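You operate a simulated robot arm through the tools that you are given. There is no shell and no other tool. Be economical: measure what you need, move in short steps, check, and stop when the job is done.

Carry out the task below with a simulated two-armed robot. There is one attempt and no reset: what you move stays moved.

## Task
On the middle of the front table, fold the blue cloth in half.

Only the result counts: the job must be done as asked and must still hold three seconds after the hand-in. Knocking over, shifting, dropping, spilling or breaking anything else fails it. Flat cloth is picked up by pressing the open fingertips on it (5 to 10 N) and closing them slowly along it; thin cloth reads only 2 to 8 mm in the jaws.

## Robot
Two 7-joint arms with two-finger parallel grippers on one trunk, on a base that drives. Base frame: it is fixed to the floor where the robot stands at the start and does not move with it; the origin is under the middle of the robot, x ahead of it, y to its left, z up. Readings come in mm, rad, newtons and seconds.
The left shoulder is at the start at [70, 133, 1101], the right one opposite. Places, roughly: middle of the front table [500, 0, 800]. Payload 1.57 kg a hand.
The TCP of each hand is the grasp point between the finger pads, 30 mm short of the fingertips. In the tool frame z runs along the fingers and y along their closing line. The gripper opens to 80 mm. The fingers are 17 mm wide and 12 mm thick; the gripper's body (40 by 82 mm) begins 80 mm behind the TCP.
Orientation is that of the tool frame in the base frame, as a unit quaternion [x, y, z, w]. With the fingers straight down and closing along the base's y, the tool's x points along the base's -x, its y along +y and its z along -z.

## Interface
- The arms move only by the tool servo_tool. It takes "left_plan", "right_plan" or both (then of equal length, played together; a hand with none holds still); each is a list of rows, each a list of 7 numbers: the turn, a rotation vector about the base's x, y, z in units of 6 degrees (1.0 is 6 degrees), then the shift along the base's x, y, z in units of 50 mm (1.0 is 50 mm), then the finger opening in mm, from 0 to 80. In form: [[wx, wy, wz, dx, dy, dz, hand], ...]. A call has 1 to 8 rows; each row shifts and turns the commanded pose from where the row before left it. A call with a number of a shift or a turn outside -1 to 1 is refused whole. Each row takes 0.2 s and may step no farther than 50 mm and 0.15 rad from the row before; otherwise, or with a gripper value out of range, the whole call is refused. A pose out of reach is approached as far as the arm can. The call stops where the force on the tool passes 40 N (or 10 N more than at its start, if that is more) or the arm is blocked; 0.2 s more then pass. Each finger travels about 153 mm/s and halts on what it meets, pressing with about 28 N; the grip force reading is that of the motor and also rises with nothing between the fingers. The clock runs only during rows and for 0.2 s after the last one: add rows that do not move to give the fingers time. It gives the time, the measured TCP pose, the force on the tool (base axes), the opening and the grip force at its end, in the units of the frame above (readings bear some noise).
- Cameras (640 x 400 px; columns grow to the right, rows downward): "scene" is now at [131.2, 0.4, 1313.3]; the picture's right is [0.00, -1.00, 0.00], its down [-0.72, -0.00, -0.70] and it looks along [0.70, 0.00, -0.72] (base axes); focal length 252 px, centre (320, 200). "left" rides on the left gripper at [72, 7, -122] in its tool frame; the picture's right is [-0.09, 1.00, 0.00], its down [-0.84, -0.08, -0.54] and it looks along [-0.54, -0.05, 0.84] (tool axes); focal length 238 px, centre (320, 200). "right" rides on the right gripper at [72, -7, -122] in its tool frame; the picture's right is [0.09, 1.00, 0.00], its down [-0.84, 0.08, -0.54] and it looks along [-0.54, 0.05, 0.84] (tool axes); focal length 238 px, centre (320, 200). There is no depth. A picture from a camera that has moved, and an enlarged one, comes with that camera's place and axes in the base frame and with its lens.
- camera(camera): a new picture of that camera. No time passes.
- raise_lower(by): slides the trunk up (or, below 0, down) by that many mm; the arms and the scene camera ride with it, the base frame stays. It gives what a move gives, with no picture.
- drive_base(legs): drives the robot by 1 to 6 legs, each [ahead, left, turn to the left] in mm, mm and rad, along the robot's own axes; the way and the turn of a leg run together, so that a leg with both is an arc; at most 1500 mm and 3.142 rad a leg. The arms and the cameras ride along, it lands a little off, and it stops where it bumps. It gives what a move gives.
- head_to(pan, tilt): turns the head with the scene camera to pan (to the left, within 1.501 rad either way) and tilt (down, from -0.506 to 1.204), counted from straight ahead of the robot. It gives what a move gives.
- inspect(camera, box): a new picture of the part [left, top, right, bottom] of that camera's present view, enlarged. No time passes.
- sign_off(): hands the job in; it is judged then, once.

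Go step by step. Nothing tells you exact positions but the pictures and the camera data: compare them with the known pose of the tool, close in by small moves and look again before you grip or let go. The budget is 120 turns and 92 pictures, counting those below and the enlarged ones. Unless the task says otherwise, let go and move clear before handing in.

The tools are called after "Request:" as a command line: name --argument value ..., lists and objects as JSON in quotes. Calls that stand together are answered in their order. servo_tool: Moves the arms, as the interface text tells. Its arguments: {"type":"object","properties":{"left_plan":{"type":"array"},"right_plan":{"type":"array"}},"required":[]} The other tools are called the same way: raise_lower (by) slides the trunk up or down; drive_base (legs) drives the base; head_to (pan, tilt) turns the head that bears the scene camera; camera (camera) takes a picture; inspect (camera, box) takes an enlarged picture of a part of a camera's view; sign_off () hands the job in.

At the start:

```text
t: 0.0
left_position: [514.2, 161.7, 1048.1]
left_tool_rot: [0.0, 1.0, 0.0, 0.0]
left_wrist_force: [0.6, -0.1, 0.1]
left_grip_width: 80.3
left_finger_force: 0.1
right_position: [469.0, -235.3, 990.7]
right_tool_rot: [0.0, 1.0, 0.0, 0.0]
right_wrist_force: [-0.1, 0.8, -0.2]
right_grip_width: 79.8
right_finger_force: 0.1
trunk travel left (down, up): [-675.0, 265.0]
robot x, y, heading: [3.9, -1.2, 0.001]
head pan, tilt: [0.002, 0.801]
```

scene: 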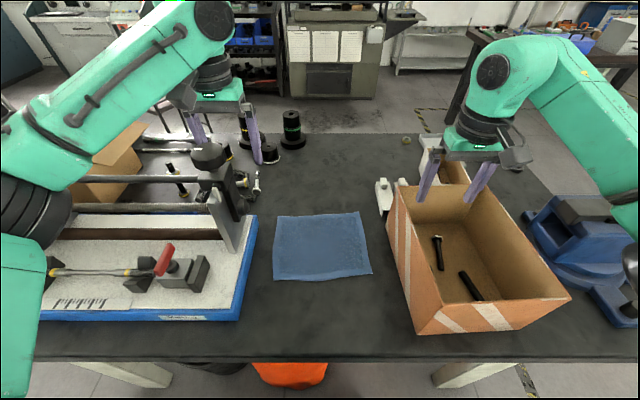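
right: 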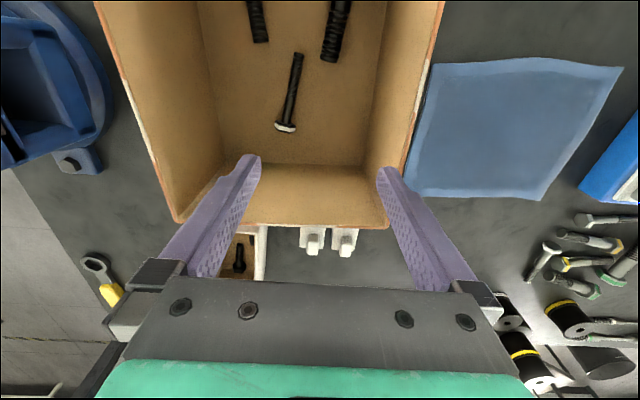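
left: 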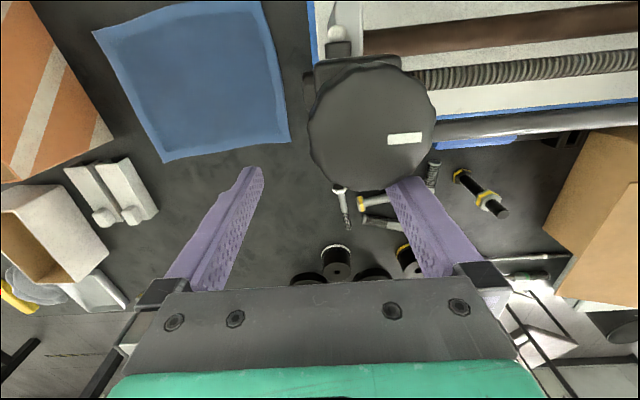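

The blue cloth lies at roughly x 411–629, y −125 to 126, between the machine on the left and the box on the right. I'll look closer at its corners and at the clearances on both sides.

Request:
inspect --camera "scene" --box '[240, 180, 420, 300]'

Request:
inspect --camera "scene" --box '[120, 80, 300, 260]'

```text
3.33 times, centred on (330, 240) of scene
camera zoom: at [131.2, 0.4, 1313.3], right [0.0, -1.0, 0.0], down [-0.72, 0.0, -0.7], along [0.7, 0.0, -0.72], focal length 841 px, centre (287, 67)
```

zoom: 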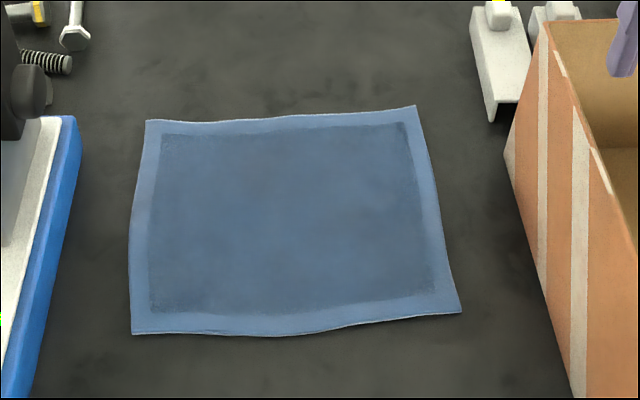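

```text
2.22 times, centred on (210, 170) of scene
camera zoom: at [131.2, 0.4, 1313.3], right [0.0, -1.0, 0.0], down [-0.72, 0.0, -0.7], along [0.7, 0.0, -0.72], focal length 560 px, centre (564, 267)
```

zoom: 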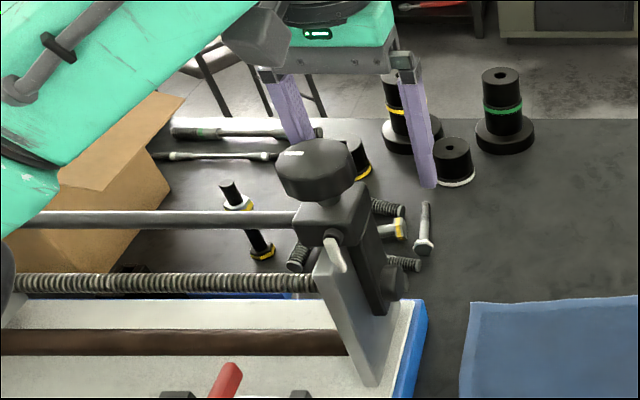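

The machine's knob is close to the left fingers, at about (480, 190, 1055), so I'll lift the left hand straight up first. I'll lift the right hand too, then bring both over the centre and check arm clearance.

Request:
servo_tool --left_plan '[[0, 0, 0, 0, 0, 1, 80], [0, 0, 0, 0, 0, 1, 80], [0, 0, 0, 0, -1, 0, 60], [0, 0, 0, 0, -0.6, 0, 60]]' --right_plan '[[0, 0, 0, 0, 0, 0.5, 80], [0, 0, 0, 0, 0.8, 0, 60], [0, 0, 0, 0, 0.8, 0, 60], [0, 0, 0, 0, 0.8, 0, 60]]'

Request:
head_to --pan 0 --tilt 1.1

Request:
camera --camera "scene"

Request:
camera --camera "left"

```text
t: 1.0
left_position: [513.9, 82.5, 1148.4]
left_tool_rot: [-0.001, 1.0, -0.001, 0.0]
left_wrist_force: [0.1, 0.2, -0.6]
left_grip_width: 60.1
left_finger_force: 0.0
right_position: [467.4, -114.2, 1014.2]
right_tool_rot: [0.0, 1.0, 0.0, 0.0]
right_wrist_force: [-0.2, 0.4, 0.8]
right_grip_width: 60.1
right_finger_force: 0.0
trunk travel left (down, up): [-675.0, 265.0]
robot x, y, heading: [-1.2, -1.2, -0.001]
head pan, tilt: [0.002, 0.801]
```

```text
t: 1.8
left_position: [513.8, 83.3, 1148.8]
left_tool_rot: [-0.001, 1.0, 0.0, 0.0]
left_wrist_force: [0.5, 0.3, -0.6]
left_grip_width: 59.9
left_finger_force: 0.1
right_position: [467.9, -114.5, 1015.2]
right_tool_rot: [0.0, 1.0, 0.0, 0.0]
right_wrist_force: [0.5, -0.3, 0.1]
right_grip_width: 60.1
right_finger_force: 0.0
trunk travel left (down, up): [-675.0, 265.0]
robot x, y, heading: [-0.6, -1.2, 0.0]
head pan, tilt: [0.0, 1.1]
```

```text
86 pictures are left
camera scene: at [113.7, 0.1, 1291.7], right [0.0, -1.0, 0.0], down [-0.89, 0.0, -0.45], along [0.45, 0.0, -0.89], focal length 252 px, centre (320, 200)
```

scene: 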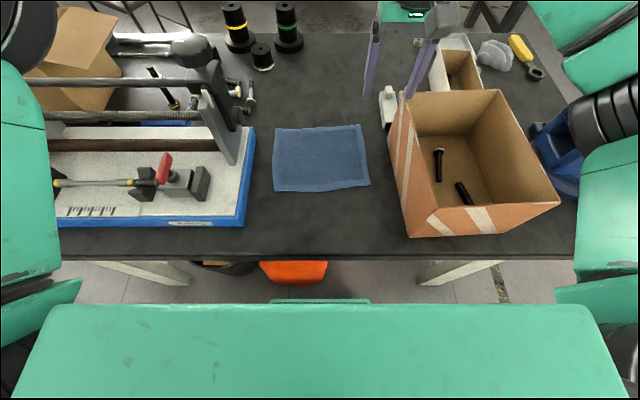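

```text
85 pictures are left
camera left: at [442.0, 90.2, 1269.9], right [0.09, 1.0, 0.0], down [0.84, -0.08, 0.54], along [0.54, -0.05, -0.84], focal length 238 px, centre (320, 200)
```

left: 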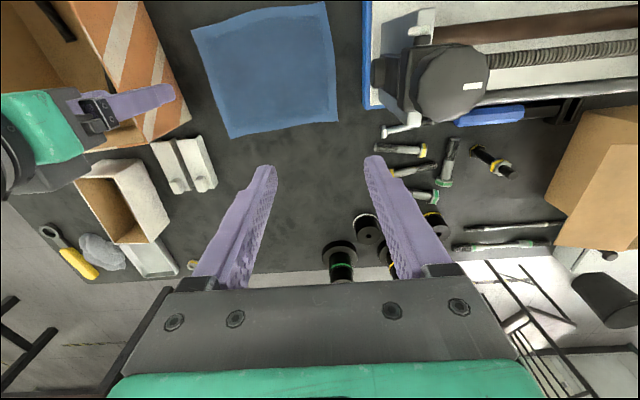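

The knob sits at about (472, 180, 1070), which is tight for the left forearm. I'll raise the trunk a little, sidestep right and move slightly ahead, so both arms reach the cloth with room to spare.

Request:
raise_lower --by 60

Request:
drive_base --legs '[[0, -160, 0], [50, 0, 0]]'

Request:
camera --camera "scene"

```text
t: 2.8
left_position: [514.2, 82.1, 1207.4]
left_tool_rot: [-0.001, 1.0, 0.0, -0.001]
left_wrist_force: [-0.7, -0.2, 0.4]
left_grip_width: 59.9
left_finger_force: 0.0
right_position: [468.1, -114.9, 1076.4]
right_tool_rot: [-0.001, 1.0, 0.0, -0.001]
right_wrist_force: [-0.2, 0.3, 0.9]
right_grip_width: 59.9
right_finger_force: 0.0
trunk travel left (down, up): [-735.0, 205.0]
robot x, y, heading: [1.2, -0.1, 0.003]
head pan, tilt: [0.0, 1.1]
```

```text
t: 4.8
left_position: [557.5, -79.5, 1212.1]
left_tool_rot: [0.001, 1.0, -0.001, 0.002]
left_wrist_force: [-0.4, 0.8, 0.8]
left_grip_width: 60.0
left_finger_force: 0.0
right_position: [512.3, -274.9, 1077.0]
right_tool_rot: [0.001, 1.0, -0.001, 0.003]
right_wrist_force: [-0.2, 0.3, 0.3]
right_grip_width: 60.1
right_finger_force: 0.0
trunk travel left (down, up): [-735.0, 205.0]
robot x, y, heading: [48.6, -160.6, -0.005]
head pan, tilt: [0.0, 1.1]
```

```text
84 pictures are left
camera scene: at [156.9, -161.2, 1352.3], right [0.0, -1.0, 0.0], down [-0.89, 0.0, -0.46], along [0.46, 0.0, -0.89], focal length 252 px, centre (320, 200)
```

scene: 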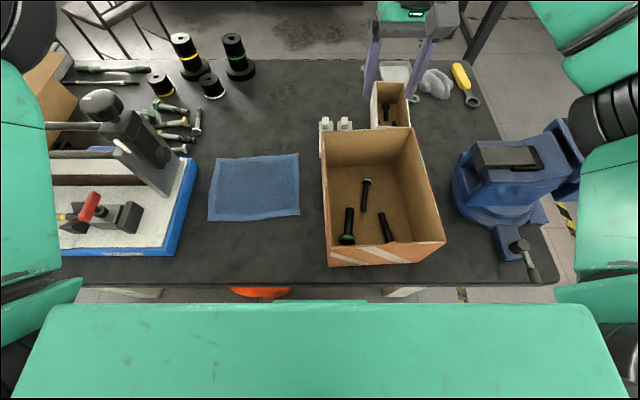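

The sidestep worked. I'll bring both hands over the near edge of the cloth, still high, and look through the wrist cameras.

Request:
servo_tool --left_plan '[[0, 0, 0, -0.63, 0.75, 0, 40], [0, 0, 0, -0.63, 0.75, 0, 40], [0, 0, 0, -0.63, 0.75, 0, 40], [0, 0, 0, -0.63, 0.75, 0, 40], [0, 0, 0, 0, 0, -1, 40], [0, 0, 0, 0, 0, -1, 40], [0, 0, 0, 0, 0, -1, 40], [0, 0, 0, 0, 0, -1, 40]]' --right_plan '[[0, 0, 0, -0.36, 0.87, 0, 40], [0, 0, 0, -0.36, 0.87, 0, 40], [0, 0, 0, -0.36, 0.87, 0, 40], [0, 0, 0, -0.36, 0.87, 0, 40], [0, 0, 0, 0, 0, -0.5, 40], [0, 0, 0, 0, 0, -0.5, 40], [0, 0, 0, 0, 0, -0.5, 40], [0, 0, 0, 0, 0, -0.5, 40]]'

Request:
camera --camera "scene"

Request:
camera --camera "left"

Request:
camera --camera "right"

```text
t: 6.6
left_position: [437.4, 70.9, 1005.9]
left_tool_rot: [0.0, 1.0, 0.0, 0.001]
left_wrist_force: [0.7, 1.0, -1.2]
left_grip_width: 40.2
left_finger_force: 0.1
right_position: [446.0, -102.5, 974.9]
right_tool_rot: [0.0, 1.0, 0.001, 0.0]
right_wrist_force: [-0.4, 0.3, 0.0]
right_grip_width: 39.9
right_finger_force: 0.1
trunk travel left (down, up): [-735.0, 205.0]
robot x, y, heading: [50.7, -165.4, 0.002]
head pan, tilt: [0.0, 1.1]
```

```text
83 pictures are left
camera scene: at [164.8, -162.5, 1351.6], right [0.0, -1.0, 0.0], down [-0.89, 0.0, -0.45], along [0.45, 0.0, -0.89], focal length 252 px, centre (320, 200)
```

scene: 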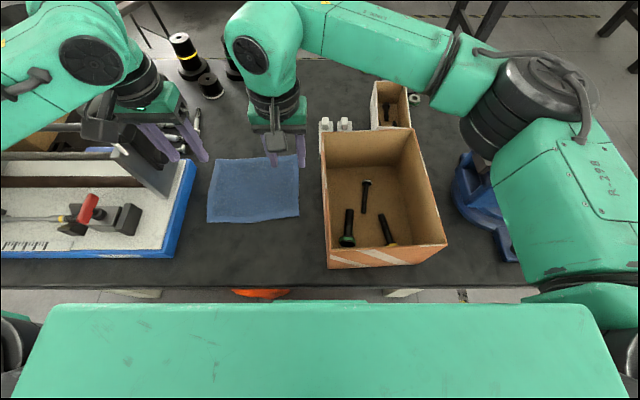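

```text
82 pictures are left
camera left: at [365.7, 78.5, 1128.1], right [0.09, 1.0, 0.0], down [0.84, -0.08, 0.54], along [0.54, -0.05, -0.84], focal length 238 px, centre (320, 200)
```

left: 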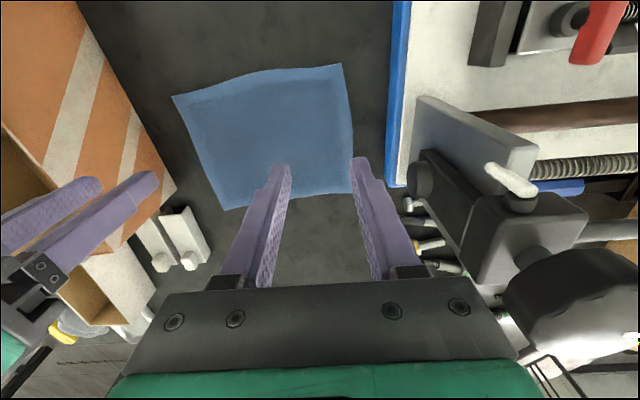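

```text
81 pictures are left
camera right: at [375.6, -106.9, 1096.6], right [-0.09, 1.0, 0.0], down [0.84, 0.08, 0.54], along [0.54, 0.05, -0.84], focal length 238 px, centre (320, 200)
```

right: 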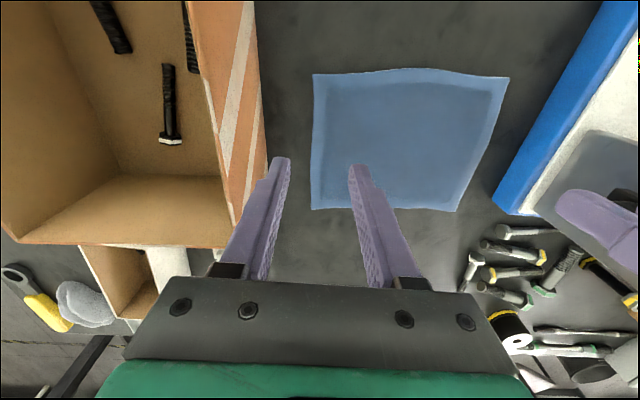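

Both arms look clear. The wrist cameras put the near corners about 40–50 mm back toward the robot from each tool, so I'll move over them, come down to about 100 mm above the table and check again.

Request:
servo_tool --left_plan '[[0, 0, 0, -0.2, 0, -0.75, 30], [0, 0, 0, -0.2, 0, -0.75, 30], [0, 0, 0, -0.2, 0, -0.75, 30], [0, 0, 0, -0.18, 0, -0.75, 30]]' --right_plan '[[0, 0, 0, -0.15, 0.07, -0.6, 30], [0, 0, 0, -0.15, 0.07, -0.6, 30], [0, 0, 0, -0.15, 0.07, -0.6, 30], [0, 0, 0, -0.15, 0.07, -0.6, 30]]'

Request:
camera --camera "scene"

Request:
camera --camera "left"

Request:
camera --camera "right"

```text
t: 7.6
left_position: [398.6, 70.1, 858.8]
left_tool_rot: [0.0, 1.0, -0.002, 0.0]
left_wrist_force: [0.3, -0.1, -0.5]
left_grip_width: 30.1
left_finger_force: 0.0
right_position: [414.9, -89.7, 854.7]
right_tool_rot: [0.001, 1.0, 0.0, 0.001]
right_wrist_force: [0.2, -0.1, -0.8]
right_grip_width: 30.1
right_finger_force: 0.0
trunk travel left (down, up): [-735.0, 205.0]
robot x, y, heading: [47.2, -162.0, 0.0]
head pan, tilt: [0.0, 1.1]
```

```text
80 pictures are left
camera scene: at [163.3, -161.8, 1351.8], right [0.0, -1.0, 0.0], down [-0.89, 0.0, -0.45], along [0.45, 0.0, -0.89], focal length 252 px, centre (320, 200)
```

scene: 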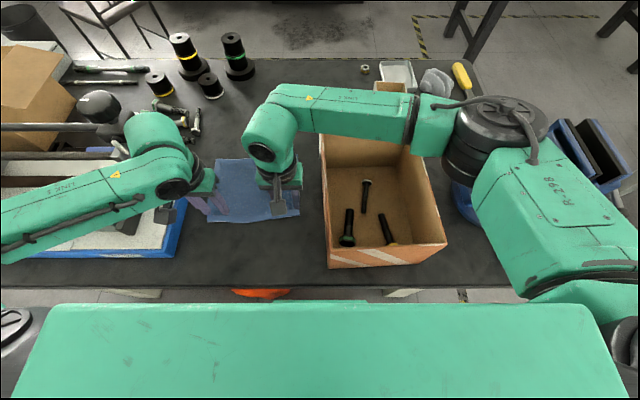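

```text
79 pictures are left
camera left: at [326.6, 77.4, 980.5], right [0.09, 1.0, 0.0], down [0.84, -0.08, 0.54], along [0.54, -0.05, -0.84], focal length 238 px, centre (320, 200)
```

left: 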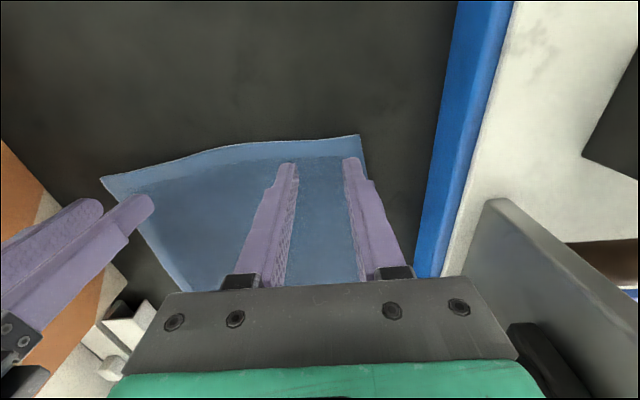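

```text
78 pictures are left
camera right: at [342.9, -94.0, 976.6], right [-0.09, 1.0, 0.0], down [0.84, 0.08, 0.54], along [0.54, 0.05, -0.84], focal length 238 px, centre (320, 200)
```

right: 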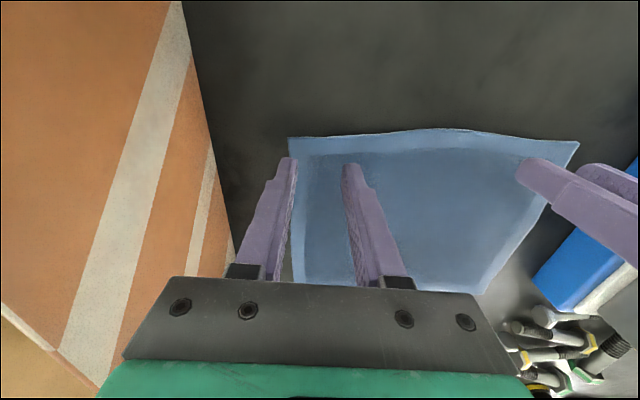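

The left tool needs about +14 mm in x and +9 mm in y, and the right about +12 mm in x. Next I'll apply that and descend to just above the cloth.

Request:
servo_tool --left_plan '[[0, 0, 0, 0.14, 0.09, -0.45, 28], [0, 0, 0, 0.14, 0.09, -0.45, 28], [0, 0, 0, 0, 0, -0.4, 28]]' --right_plan '[[0, 0, 0, 0.12, 0, -0.45, 28], [0, 0, 0, 0.12, 0, -0.45, 28], [0, 0, 0, 0, 0, -0.35, 28]]'

Request:
camera --camera "left"

Request:
camera --camera "right"

```text
t: 8.1
left_position: [407.9, 73.9, 833.2]
left_tool_rot: [0.002, 1.0, 0.0, 0.006]
left_wrist_force: [-4.2, -0.2, 15.5]
left_grip_width: 28.0
left_finger_force: 0.1
right_position: [420.2, -87.4, 832.2]
right_tool_rot: [0.0, 1.0, 0.006, 0.001]
right_wrist_force: [-2.7, -2.6, 14.5]
right_grip_width: 27.9
right_finger_force: 0.1
trunk travel left (down, up): [-735.0, 205.0]
robot x, y, heading: [47.4, -160.2, -0.002]
head pan, tilt: [0.0, 1.1]
stopped in row 2 (right hand): the force on the tool passed its limit (the readings are from after the stop); the commanded pose is now the measured one
```

```text
77 pictures are left
camera left: at [334.7, 81.6, 953.4], right [0.1, 1.0, 0.0], down [0.83, -0.08, 0.55], along [0.55, -0.05, -0.83], focal length 238 px, centre (320, 200)
```

left: 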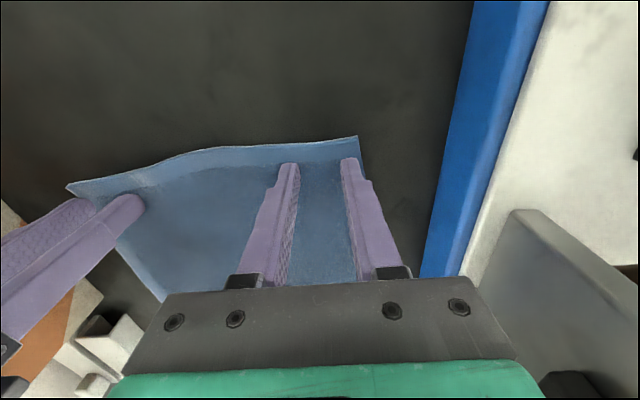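

```text
76 pictures are left
camera right: at [349.4, -93.8, 954.2], right [-0.09, 1.0, 0.01], down [0.84, 0.07, 0.54], along [0.54, 0.06, -0.84], focal length 238 px, centre (320, 200)
```

right: 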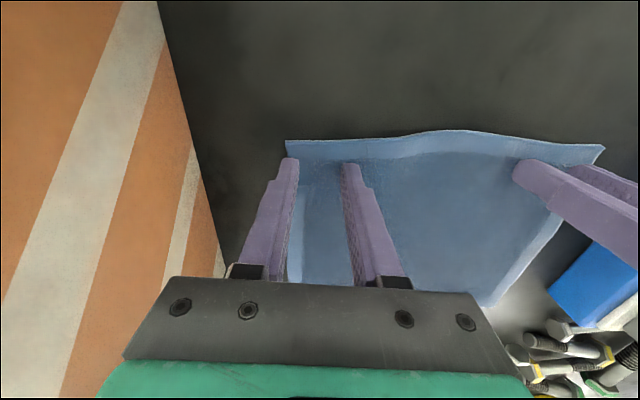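

The fingertips already touch at TCP z ≈ 833, so the table top is at about z = 803, which explains the scale mismatch. Both hands are some 17 mm inside the near edge, so I'll lift slightly, nudge toward the edge and press lightly again.

Request:
servo_tool --left_plan '[[0, 0, 0, 0, 0, 0.16, 28], [0, 0, 0, -0.12, 0, 0, 28], [0, 0, 0, 0, 0, -0.1, 28], [0, 0, 0, 0, 0, -0.06, 28], [0, 0, 0, 0, 0, 0, 28]]' --right_plan '[[0, 0, 0, 0, 0, 0.16, 28], [0, 0, 0, -0.12, 0.1, 0, 28], [0, 0, 0, 0, 0, -0.1, 28], [0, 0, 0, 0, 0, -0.06, 28], [0, 0, 0, 0, 0, 0, 28]]'

```text
t: 9.3
left_position: [402.9, 74.3, 832.4]
left_tool_rot: [0.001, 1.0, 0.0, 0.007]
left_wrist_force: [2.4, 3.5, 18.1]
left_grip_width: 27.5
left_finger_force: 0.0
right_position: [417.5, -82.3, 832.6]
right_tool_rot: [0.001, 1.0, 0.006, 0.002]
right_wrist_force: [3.1, 0.2, 20.1]
right_grip_width: 27.9
right_finger_force: 0.1
trunk travel left (down, up): [-735.0, 205.0]
robot x, y, heading: [47.3, -159.5, -0.006]
head pan, tilt: [0.0, 1.1]
```

The pressing force is about 19 N, which is too firm, so I'll ease up a little.

Request:
servo_tool --left_plan '[[0, 0, 0, 0, 0, 0.03, 28], [0, 0, 0, 0, 0, 0, 28]]' --right_plan '[[0, 0, 0, 0, 0, 0.03, 28], [0, 0, 0, 0, 0, 0, 28]]'

```text
t: 9.9
left_position: [403.0, 75.2, 832.3]
left_tool_rot: [0.001, 1.0, 0.0, 0.005]
left_wrist_force: [2.8, 2.6, 19.5]
left_grip_width: 27.6
left_finger_force: 0.0
right_position: [416.9, -82.6, 834.2]
right_tool_rot: [0.0, 1.0, 0.004, 0.001]
right_wrist_force: [2.3, 1.6, 12.6]
right_grip_width: 28.0
right_finger_force: 0.0
trunk travel left (down, up): [-735.0, 205.0]
robot x, y, heading: [48.6, -162.7, -0.001]
head pan, tilt: [0.0, 1.1]
```

Request:
servo_tool --left_plan '[[0, 0, 0, 0, 0, 0.05, 28], [0, 0, 0, 0, 0, 0, 28]]' --right_plan '[[0, 0, 0, 0, 0, 0.02, 28], [0, 0, 0, 0, 0, 0, 28]]'

```text
t: 10.5
left_position: [403.2, 74.1, 833.0]
left_tool_rot: [0.002, 1.0, -0.001, 0.003]
left_wrist_force: [0.1, -0.8, 2.0]
left_grip_width: 27.9
left_finger_force: 0.0
right_position: [417.0, -82.8, 833.3]
right_tool_rot: [0.0, 1.0, 0.004, 0.0]
right_wrist_force: [-1.9, 0.1, 8.0]
right_grip_width: 28.1
right_finger_force: 0.1
trunk travel left (down, up): [-735.0, 205.0]
robot x, y, heading: [51.1, -161.8, -0.002]
head pan, tilt: [0.0, 1.1]
```

The right hand is at 8 N and the left needs about 1 mm more. After that I'll close both slowly.

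Request:
servo_tool --left_plan '[[0, 0, 0, 0, 0, -0.025, 28], [0, 0, 0, 0, 0, 0, 24], [0, 0, 0, 0, 0, 0, 20], [0, 0, 0, 0, 0, 0, 16], [0, 0, 0, 0, 0, 0, 12], [0, 0, 0, 0, 0, 0, 8], [0, 0, 0, 0, 0, 0, 4], [0, 0, 0, 0, 0, 0, 0]]' --right_plan '[[0, 0, 0, 0, 0, 0, 28], [0, 0, 0, 0, 0, 0, 24], [0, 0, 0, 0, 0, 0, 20], [0, 0, 0, 0, 0, 0, 16], [0, 0, 0, 0, 0, 0, 12], [0, 0, 0, 0, 0, 0, 8], [0, 0, 0, 0, 0, 0, 4], [0, 0, 0, 0, 0, 0, 0]]'

Request:
camera --camera "left"

Request:
camera --camera "right"

```text
t: 12.3
left_position: [402.9, 74.0, 833.9]
left_tool_rot: [0.002, 1.0, -0.002, 0.005]
left_wrist_force: [1.4, -12.4, 4.2]
left_grip_width: 3.8
left_finger_force: 24.0
right_position: [416.7, -80.8, 833.8]
right_tool_rot: [-0.001, 1.0, 0.006, 0.0]
right_wrist_force: [-1.1, 10.8, 3.8]
right_grip_width: 4.1
right_finger_force: 24.7
trunk travel left (down, up): [-735.0, 205.0]
robot x, y, heading: [52.9, -162.3, -0.005]
head pan, tilt: [0.0, 1.1]
```

```text
75 pictures are left
camera left: at [330.9, 81.8, 954.7], right [0.1, 1.0, 0.0], down [0.83, -0.08, 0.55], along [0.55, -0.05, -0.84], focal length 238 px, centre (320, 200)
```

left: 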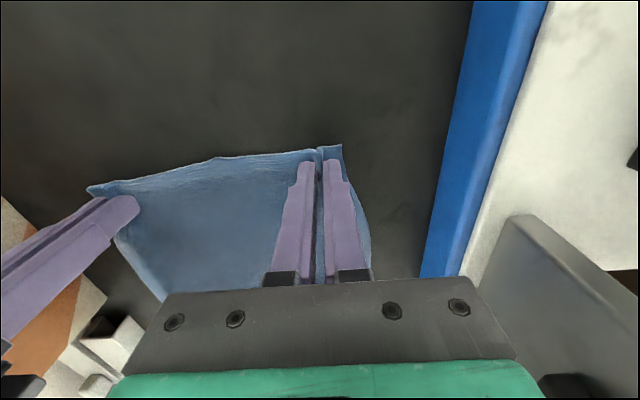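

```text
74 pictures are left
camera right: at [346.2, -87.5, 955.3], right [-0.09, 1.0, 0.01], down [0.84, 0.07, 0.54], along [0.54, 0.06, -0.84], focal length 238 px, centre (320, 200)
```

right: 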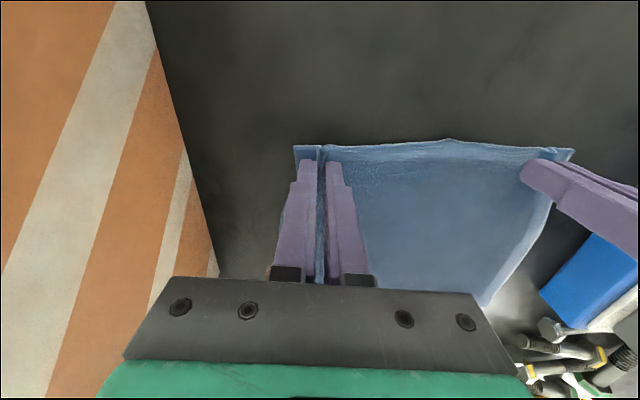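

Both hands have gripped, at 3.8 and 4.1 mm, with the edge taut between them. I'll lift along the first half of the fold arc and look.

Request:
servo_tool --left_plan '[[0, 0, 0, 0.12, 0, 0.5, 0], [0, 0, 0, 0.12, 0.02, 0.4, 0], [0, 0, 0, 0.3, 0.02, 0.35, 0], [0, 0, 0, 0.35, 0.02, 0.28, 0], [0, 0, 0, 0.44, 0.03, 0.14, 0], [0, 0, 0, 0.44, 0.03, 0.06, 0]]' --right_plan '[[0, 0, 0, 0.12, 0, 0.5, 0], [0, 0, 0, 0.12, 0.02, 0.4, 0], [0, 0, 0, 0.3, 0.02, 0.35, 0], [0, 0, 0, 0.35, 0.02, 0.28, 0], [0, 0, 0, 0.44, 0.03, 0.14, 0], [0, 0, 0, 0.44, 0.03, 0.06, 0]]'

Request:
camera --camera "scene"

Request:
camera --camera "right"

Request:
camera --camera "left"

```text
t: 13.7
left_position: [493.2, 81.0, 919.9]
left_tool_rot: [0.001, 1.0, -0.002, 0.003]
left_wrist_force: [1.8, -17.5, -0.2]
left_grip_width: 3.9
left_finger_force: 24.5
right_position: [506.1, -76.1, 918.6]
right_tool_rot: [-0.001, 1.0, 0.004, -0.001]
right_wrist_force: [-1.5, 18.0, 0.1]
right_grip_width: 4.3
right_finger_force: 24.7
trunk travel left (down, up): [-735.0, 205.0]
robot x, y, heading: [49.6, -163.1, -0.004]
head pan, tilt: [0.0, 1.1]
```

```text
73 pictures are left
camera scene: at [165.1, -162.4, 1351.5], right [0.0, -1.0, 0.0], down [-0.89, 0.0, -0.45], along [0.45, 0.0, -0.89], focal length 252 px, centre (320, 200)
```

scene: 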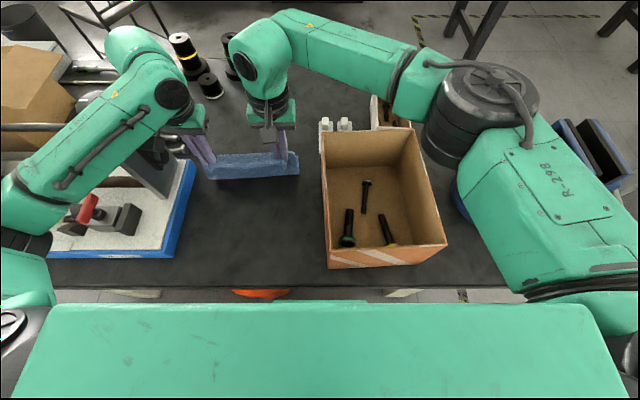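

```text
72 pictures are left
camera right: at [435.4, -82.9, 1039.7], right [-0.09, 1.0, 0.01], down [0.84, 0.07, 0.54], along [0.54, 0.06, -0.84], focal length 238 px, centre (320, 200)
```

right: 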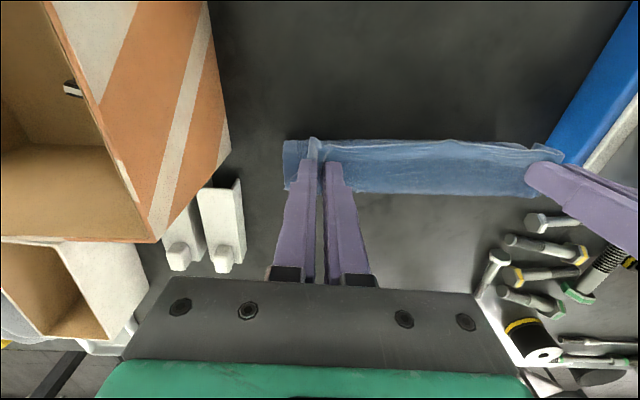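

```text
71 pictures are left
camera left: at [420.8, 89.0, 1040.6], right [0.1, 1.0, 0.0], down [0.83, -0.08, 0.55], along [0.54, -0.05, -0.84], focal length 238 px, centre (320, 200)
```

left: 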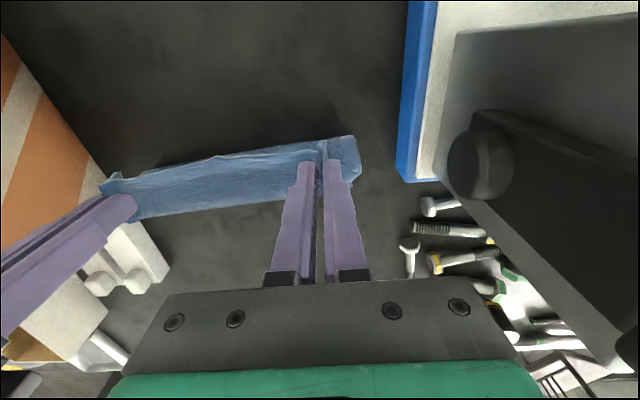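

The fold is going cleanly, but the left forearm passes close above the knob. I'll raise the trunk in small steps while lowering the hands to match, so the cloth stays put and the forearm gains clearance.

Request:
servo_tool --left_plan '[[0, 0, 0, 0, -0.02, -0.5, 0]]' --right_plan '[[0, 0, 0, 0, 0.02, -0.5, 0]]'

Request:
raise_lower --by 25

Request:
servo_tool --left_plan '[[0, 0, 0, 0, 0, -0.5, 0]]' --right_plan '[[0, 0, 0, 0, 0, -0.5, 0]]'

Request:
raise_lower --by 25

Request:
servo_tool --left_plan '[[0, 0, 0, 0, 0, -0.5, 0]]' --right_plan '[[0, 0, 0, 0, 0, -0.5, 0]]'

Request:
raise_lower --by 25

Request:
camera --camera "scene"

```text
t: 14.1
left_position: [492.4, 80.8, 895.0]
left_tool_rot: [0.002, 1.0, -0.001, 0.002]
left_wrist_force: [2.0, -17.0, -0.1]
left_grip_width: 3.9
left_finger_force: 24.2
right_position: [507.7, -76.6, 893.7]
right_tool_rot: [0.0, 1.0, 0.004, -0.001]
right_wrist_force: [-1.1, 16.9, 0.1]
right_grip_width: 4.1
right_finger_force: 24.8
trunk travel left (down, up): [-735.0, 205.0]
robot x, y, heading: [50.9, -162.2, -0.003]
head pan, tilt: [0.0, 1.1]
```

```text
t: 14.8
left_position: [493.2, 80.4, 920.9]
left_tool_rot: [0.002, 1.0, 0.0, 0.004]
left_wrist_force: [2.0, -17.4, -0.4]
left_grip_width: 4.0
left_finger_force: 24.7
right_position: [506.2, -76.4, 918.5]
right_tool_rot: [0.0, 1.0, 0.005, -0.002]
right_wrist_force: [-1.6, 16.4, -0.4]
right_grip_width: 4.3
right_finger_force: 24.8
trunk travel left (down, up): [-760.0, 180.0]
robot x, y, heading: [50.4, -162.8, -0.002]
head pan, tilt: [0.0, 1.1]
```

```text
t: 15.2
left_position: [492.7, 80.2, 893.9]
left_tool_rot: [0.001, 1.0, -0.001, 0.004]
left_wrist_force: [1.7, -15.9, -0.2]
left_grip_width: 4.2
left_finger_force: 24.5
right_position: [506.2, -78.0, 892.7]
right_tool_rot: [0.001, 1.0, 0.004, -0.001]
right_wrist_force: [-1.1, 15.3, -0.5]
right_grip_width: 3.9
right_finger_force: 24.5
trunk travel left (down, up): [-760.0, 180.0]
robot x, y, heading: [47.3, -159.7, 0.0]
head pan, tilt: [0.0, 1.1]
```

```text
t: 15.9
left_position: [490.4, 79.5, 921.0]
left_tool_rot: [0.002, 1.0, 0.0, 0.004]
left_wrist_force: [1.5, -16.4, -0.7]
left_grip_width: 3.8
left_finger_force: 24.4
right_position: [505.2, -76.9, 917.1]
right_tool_rot: [0.0, 1.0, 0.005, -0.001]
right_wrist_force: [-1.5, 15.6, -0.6]
right_grip_width: 4.1
right_finger_force: 24.4
trunk travel left (down, up): [-785.0, 155.0]
robot x, y, heading: [49.2, -164.8, -0.003]
head pan, tilt: [0.0, 1.1]
```

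```text
t: 16.3
left_position: [492.5, 78.1, 894.2]
left_tool_rot: [0.001, 1.0, 0.0, 0.003]
left_wrist_force: [0.9, -13.4, -0.2]
left_grip_width: 3.9
left_finger_force: 24.7
right_position: [506.1, -76.5, 892.0]
right_tool_rot: [0.0, 1.0, 0.005, -0.001]
right_wrist_force: [-0.9, 13.7, -0.4]
right_grip_width: 4.2
right_finger_force: 24.9
trunk travel left (down, up): [-785.0, 155.0]
robot x, y, heading: [47.2, -160.7, 0.002]
head pan, tilt: [0.0, 1.1]
```

```text
t: 17.0
left_position: [492.5, 79.4, 918.5]
left_tool_rot: [0.001, 1.0, -0.001, 0.004]
left_wrist_force: [0.7, -12.9, 0.5]
left_grip_width: 3.9
left_finger_force: 24.2
right_position: [504.7, -76.9, 915.8]
right_tool_rot: [0.0, 1.0, 0.004, -0.001]
right_wrist_force: [-1.8, 13.0, 1.1]
right_grip_width: 4.1
right_finger_force: 24.6
trunk travel left (down, up): [-810.0, 130.0]
robot x, y, heading: [47.9, -162.4, -0.001]
head pan, tilt: [0.0, 1.1]
```

```text
70 pictures are left
camera scene: at [163.6, -162.5, 1426.7], right [0.0, -1.0, 0.0], down [-0.89, 0.0, -0.45], along [0.45, 0.0, -0.89], focal length 252 px, centre (320, 200)
```

scene: 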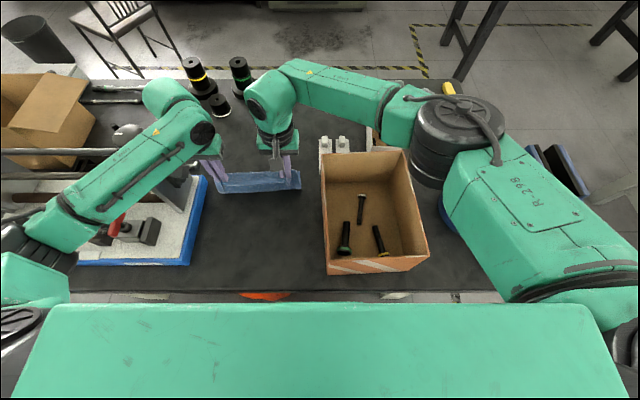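

The knob still looks close to the forearm, so I'll lean both hands about 15° toward the robot's right. That moves the wrist and forearm off the knob while the fingertips stay in place.

Request:
servo_tool --left_plan '[[0.85, 0, 0, 0, -0.05, 0, 0], [0.85, 0, 0, 0, -0.05, 0, 0], [0.85, 0, 0, 0, -0.05, 0, 0], [0, 0, 0, 0, 0, 0, 0]]' --right_plan '[[0.85, 0, 0, 0, -0.05, 0, 0], [0.85, 0, 0, 0, -0.05, 0, 0], [0.85, 0, 0, 0, -0.05, 0, 0], [0, 0, 0, 0, 0, 0, 0]]'

Request:
camera --camera "scene"

Request:
camera --camera "left"

```text
t: 18.0
left_position: [491.2, 71.2, 920.1]
left_tool_rot: [0.002, 0.991, 0.133, 0.004]
left_wrist_force: [2.2, -14.4, -0.2]
left_grip_width: 3.9
left_finger_force: 24.6
right_position: [503.3, -85.1, 918.2]
right_tool_rot: [0.0, 0.991, 0.137, 0.0]
right_wrist_force: [-1.4, 13.6, -0.7]
right_grip_width: 3.8
right_finger_force: 24.7
trunk travel left (down, up): [-810.0, 130.0]
robot x, y, heading: [48.9, -164.0, 0.002]
head pan, tilt: [0.0, 1.1]
```

```text
69 pictures are left
camera scene: at [163.2, -162.0, 1426.7], right [0.0, -1.0, 0.0], down [-0.89, 0.0, -0.45], along [0.45, 0.0, -0.89], focal length 252 px, centre (320, 200)
```

scene: 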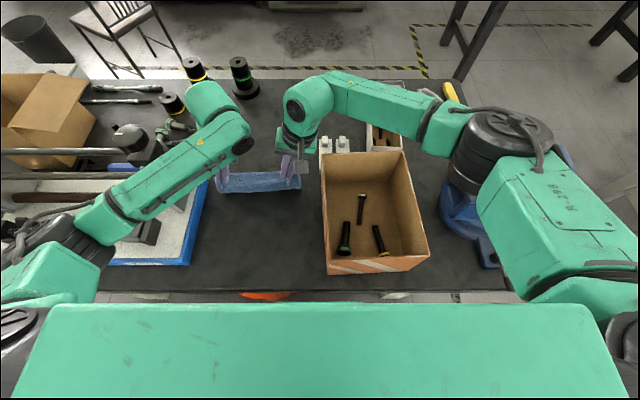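

```text
68 pictures are left
camera left: at [419.0, 46.9, 1038.2], right [0.09, 0.96, 0.26], down [0.83, -0.22, 0.51], along [0.55, 0.17, -0.82], focal length 238 px, centre (320, 200)
```

left: 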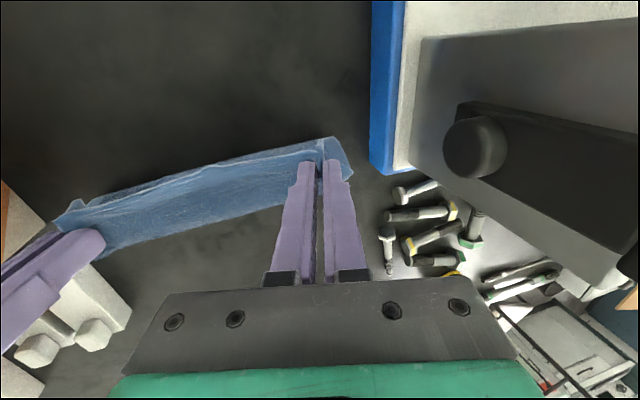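

There's good clearance now. I'll carry the edge through most of the second half of the arc and check.

Request:
servo_tool --left_plan '[[0, 0.5, 0, 0.44, 0.03, -0.04, 0], [0, 0.5, 0, 0.44, 0.03, -0.1, 0], [0, 0.5, 0, 0.35, 0.02, -0.24, 0], [0, 0.5, 0, 0.35, 0.02, -0.3, 0]]' --right_plan '[[0, 0.5, 0, 0.44, 0.03, -0.04, 0], [0, 0.5, 0, 0.44, 0.03, -0.1, 0], [0, 0.5, 0, 0.35, 0.02, -0.24, 0], [0, 0.5, 0, 0.35, 0.02, -0.3, 0]]'

Request:
camera --camera "scene"

Request:
camera --camera "left"

Request:
camera --camera "right"

```text
t: 19.0
left_position: [572.5, 72.2, 886.5]
left_tool_rot: [0.018, 0.986, 0.131, -0.101]
left_wrist_force: [-2.2, -16.8, 3.0]
left_grip_width: 4.0
left_finger_force: 24.4
right_position: [546.8, -80.0, 913.8]
right_tool_rot: [0.012, 0.985, 0.14, -0.097]
right_wrist_force: [3.0, 17.2, -3.0]
right_grip_width: 3.7
right_finger_force: 24.0
right hand out of reach, approached as far as the arm can: row 3, 4
trunk travel left (down, up): [-810.0, 130.0]
robot x, y, heading: [50.2, -160.4, 0.001]
head pan, tilt: [0.0, 1.1]
```

```text
67 pictures are left
camera scene: at [165.4, -166.2, 1426.5], right [0.0, -1.0, 0.0], down [-0.89, 0.0, -0.45], along [0.45, 0.0, -0.89], focal length 252 px, centre (320, 200)
```

scene: 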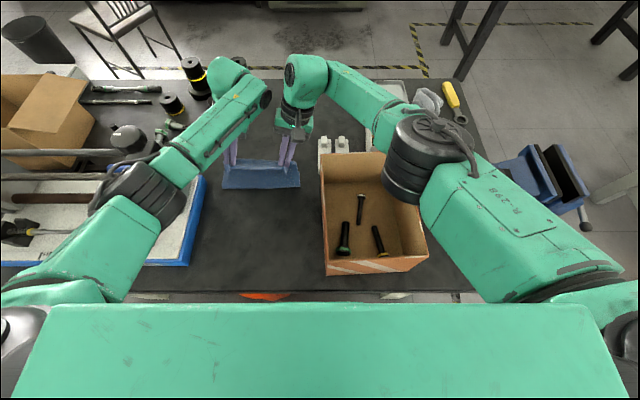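

```text
66 pictures are left
camera left: at [526.4, 48.3, 1016.4], right [0.15, 0.96, 0.24], down [0.92, -0.22, 0.32], along [0.36, 0.17, -0.92], focal length 238 px, centre (320, 200)
```

left: 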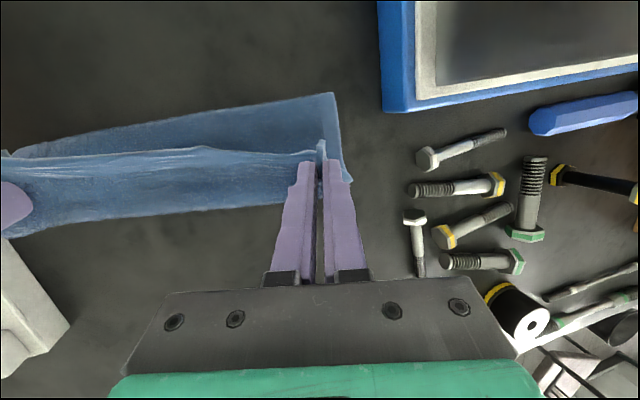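

```text
65 pictures are left
camera right: at [499.3, -118.1, 1040.0], right [-0.04, 0.96, 0.29], down [0.93, -0.07, 0.37], along [0.37, 0.28, -0.88], focal length 238 px, centre (320, 200)
```

right: 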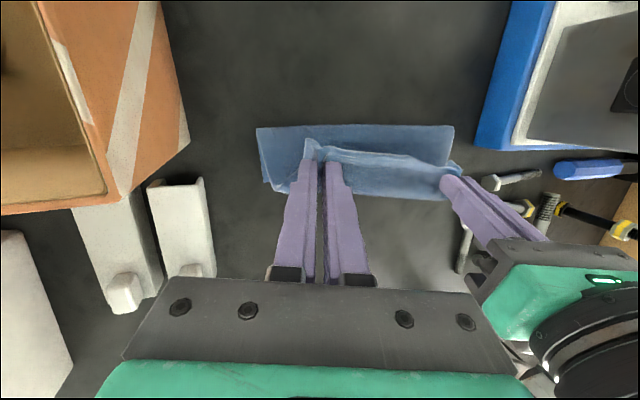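

The right arm ran out of reach because of its forward tilt, and the cloth's left side has been drawn slightly forward. I'll take the tilt out of the right hand first, lower a little and re-measure.

Request:
servo_tool --right_plan '[[0, -0.75, 0, 0, 0, 0, 0], [0, -0.75, 0, 0, 0, 0, 0], [0, -0.75, 0, 0, 0, 0, 0], [0, -0.75, 0, 0, 0, 0, 0]]'

Request:
camera --camera "scene"

Request:
camera --camera "right"

```text
t: 20.0
left_position: [570.8, 76.2, 884.7]
left_tool_rot: [0.016, 0.986, 0.132, -0.1]
left_wrist_force: [-2.1, -16.8, 3.9]
left_grip_width: 4.0
left_finger_force: 24.5
right_position: [543.2, -78.3, 913.3]
right_tool_rot: [-0.007, 0.989, 0.139, 0.052]
right_wrist_force: [2.7, 16.4, -3.7]
right_grip_width: 4.3
right_finger_force: 24.8
trunk travel left (down, up): [-810.0, 130.0]
robot x, y, heading: [50.2, -162.6, -0.001]
head pan, tilt: [0.0, 1.1]
```

```text
64 pictures are left
camera scene: at [163.1, -162.7, 1426.7], right [0.0, -1.0, 0.0], down [-0.89, 0.0, -0.45], along [0.45, 0.0, -0.89], focal length 252 px, centre (320, 200)
```

scene: 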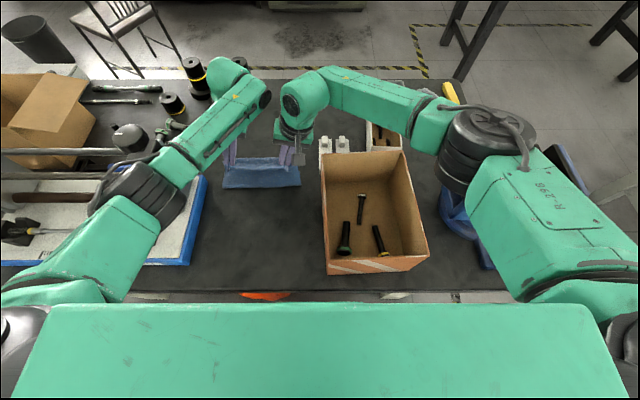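

```text
63 pictures are left
camera right: at [461.5, -115.9, 1020.4], right [-0.12, 0.96, 0.26], down [0.78, -0.07, 0.63], along [0.62, 0.28, -0.73], focal length 238 px, centre (320, 200)
```

right: 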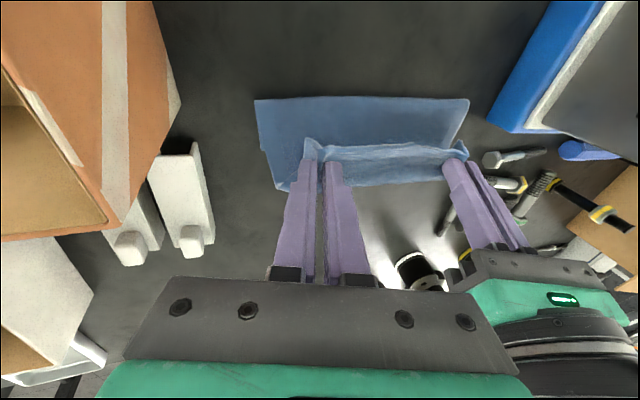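

The right arm has reach again. I'll bring both hands near the far edge at similar heights.

Request:
servo_tool --left_plan '[[0, 0, 0, 0.15, 0, -0.15, 0], [0, 0, 0, 0.15, 0, -0.2, 0], [0, 0, 0, 0, 0, 0, 0]]' --right_plan '[[0, 0, 0, 0.4, 0.02, -0.4, 0], [0, 0, 0, 0.35, 0.02, -0.5, 0], [0, 0, 0, 0, 0, 0, 0]]'

Request:
camera --camera "left"

Request:
camera --camera "right"

Request:
inspect --camera "scene" --box '[180, 100, 340, 220]'

```text
t: 20.8
left_position: [586.9, 77.0, 867.4]
left_tool_rot: [0.015, 0.986, 0.133, -0.101]
left_wrist_force: [-0.2, -6.8, 0.7]
left_grip_width: 3.4
left_finger_force: 24.7
right_position: [580.2, -75.6, 869.6]
right_tool_rot: [-0.007, 0.989, 0.138, 0.051]
right_wrist_force: [-1.0, 7.5, -0.2]
right_grip_width: 3.7
right_finger_force: 25.1
trunk travel left (down, up): [-810.0, 130.0]
robot x, y, heading: [49.2, -164.4, -0.001]
head pan, tilt: [0.0, 1.1]
```

```text
62 pictures are left
camera left: at [540.1, 52.4, 998.6], right [0.15, 0.96, 0.24], down [0.92, -0.22, 0.32], along [0.36, 0.17, -0.92], focal length 238 px, centre (320, 200)
```

left: 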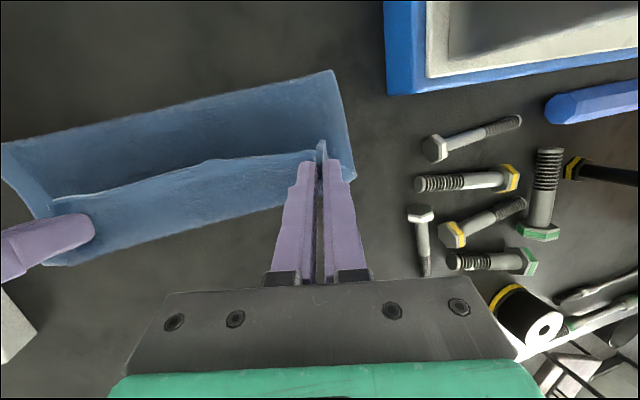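

```text
61 pictures are left
camera right: at [498.1, -113.4, 976.3], right [-0.12, 0.96, 0.26], down [0.78, -0.07, 0.63], along [0.62, 0.28, -0.73], focal length 238 px, centre (320, 200)
```

right: 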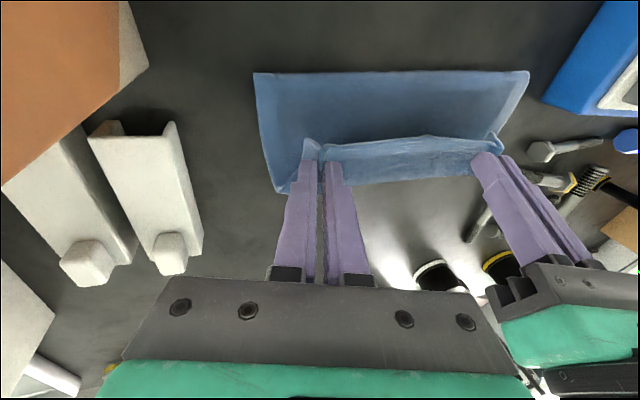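

```text
3.33 times, centred on (260, 160) of scene
camera zoom: at [162.6, -162.8, 1426.8], right [0.0, -1.0, 0.0], down [-0.89, 0.0, -0.45], along [0.45, 0.0, -0.89], focal length 841 px, centre (520, 333)
```

zoom: 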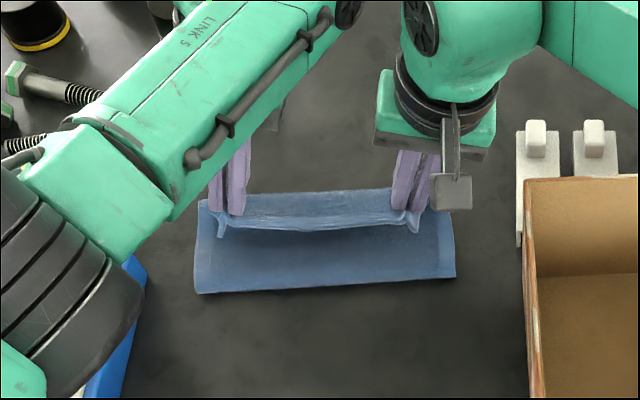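

The bottom layer runs from the crease at x ≈ 516–531 to the far edge at about 603–623, so the crease sits at the half. Next I'll take the held edge the last 15–25 mm forward, tilting the right hand back a bit for reach.

Request:
servo_tool --left_plan '[[0, 0, 0, 0.12, 0, 0, 0], [0, 0, 0, 0.12, 0, -0.1, 0], [0, 0, 0, 0.1, 0, -0.1, 0], [0, 0, 0, 0, 0, 0, 0]]' --right_plan '[[0, -0.7, 0, 0.2, 0, 0, 0], [0, -0.7, 0, 0.2, 0, -0.1, 0], [0, 0, 0, 0.15, 0, -0.1, 0], [0, 0, 0, 0, 0, 0, 0]]'

Request:
camera --camera "left"

Request:
camera --camera "right"

```text
t: 21.8
left_position: [596.0, 75.1, 858.5]
left_tool_rot: [0.02, 0.986, 0.131, -0.103]
left_wrist_force: [1.4, -5.2, 0.7]
left_grip_width: 3.4
left_finger_force: 25.2
left hand out of reach, approached as far as the arm can: row 2, 3
right_position: [609.1, -74.8, 857.8]
right_tool_rot: [-0.017, 0.983, 0.136, 0.123]
right_wrist_force: [-1.8, 5.9, -0.5]
right_grip_width: 3.7
right_finger_force: 24.7
trunk travel left (down, up): [-810.0, 130.0]
robot x, y, heading: [49.5, -162.6, -0.005]
head pan, tilt: [0.0, 1.1]
```

```text
59 pictures are left
camera left: at [550.6, 49.7, 989.0], right [0.15, 0.96, 0.23], down [0.92, -0.23, 0.32], along [0.36, 0.17, -0.92], focal length 238 px, centre (320, 200)
```

left: 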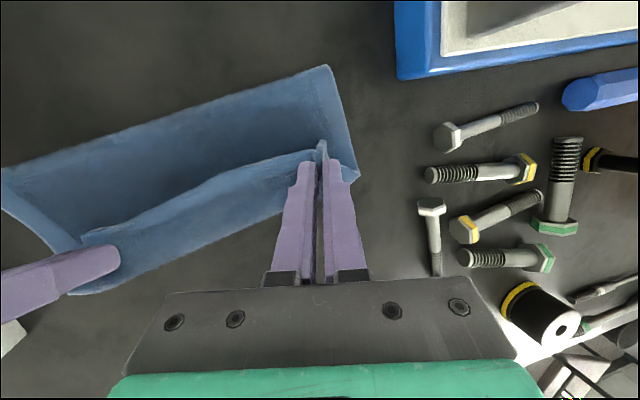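

```text
58 pictures are left
camera right: at [511.6, -113.3, 951.5], right [-0.16, 0.96, 0.24], down [0.68, -0.07, 0.73], along [0.72, 0.28, -0.64], focal length 238 px, centre (320, 200)
```

right: 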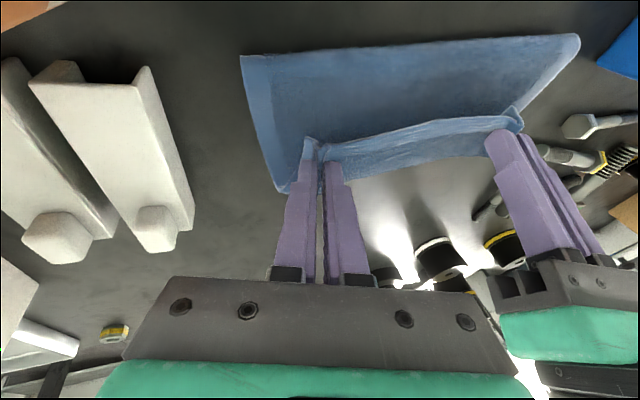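

The crease seems to have followed the hands, so I need to see clearly where the two layers' edges lie. I'll zoom in from each camera.

Request:
inspect --camera "left" --box '[200, 50, 400, 240]'

Request:
inspect --camera "right" --box '[220, 20, 600, 220]'

Request:
inspect --camera "scene" --box '[180, 100, 340, 220]'

```text
2.11 times, centred on (300, 145) of left
camera zoom: at [550.6, 49.7, 989.0], right [0.15, 0.96, 0.23], down [0.92, -0.23, 0.32], along [0.36, 0.17, -0.92], focal length 502 px, centre (362, 316)
```

zoom: 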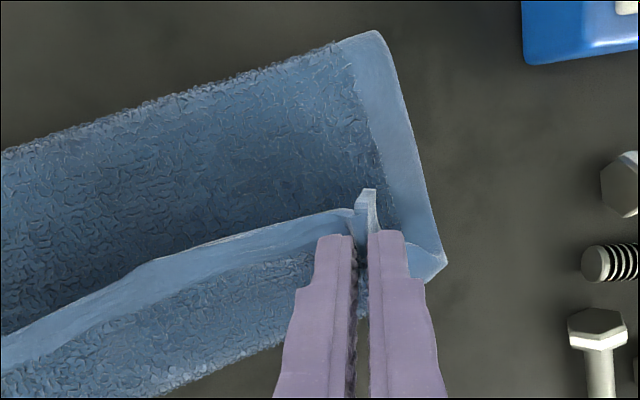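

```text
1.68 times, centred on (410, 120) of right
camera zoom: at [511.6, -113.3, 951.5], right [-0.16, 0.96, 0.24], down [0.68, -0.07, 0.73], along [0.72, 0.28, -0.64], focal length 401 px, centre (168, 335)
```

zoom: 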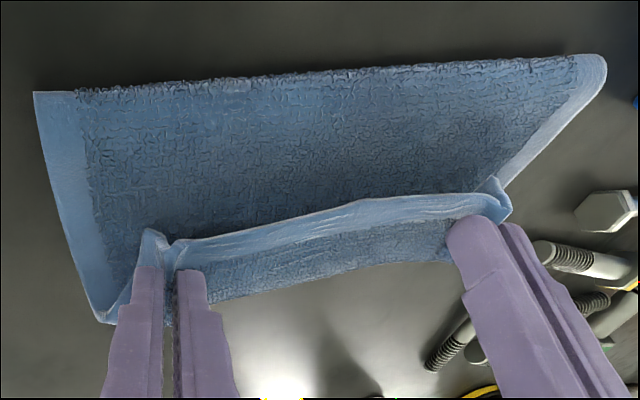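

```text
3.33 times, centred on (260, 160) of scene
camera zoom: at [163.4, -162.8, 1426.7], right [0.0, -1.0, 0.0], down [-0.89, 0.0, -0.45], along [0.45, 0.0, -0.89], focal length 841 px, centre (520, 333)
```

zoom: 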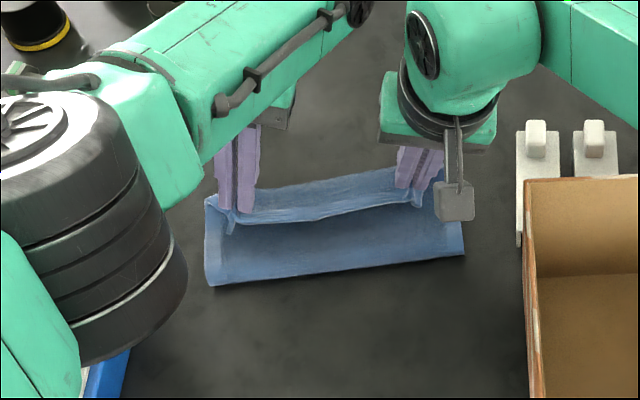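

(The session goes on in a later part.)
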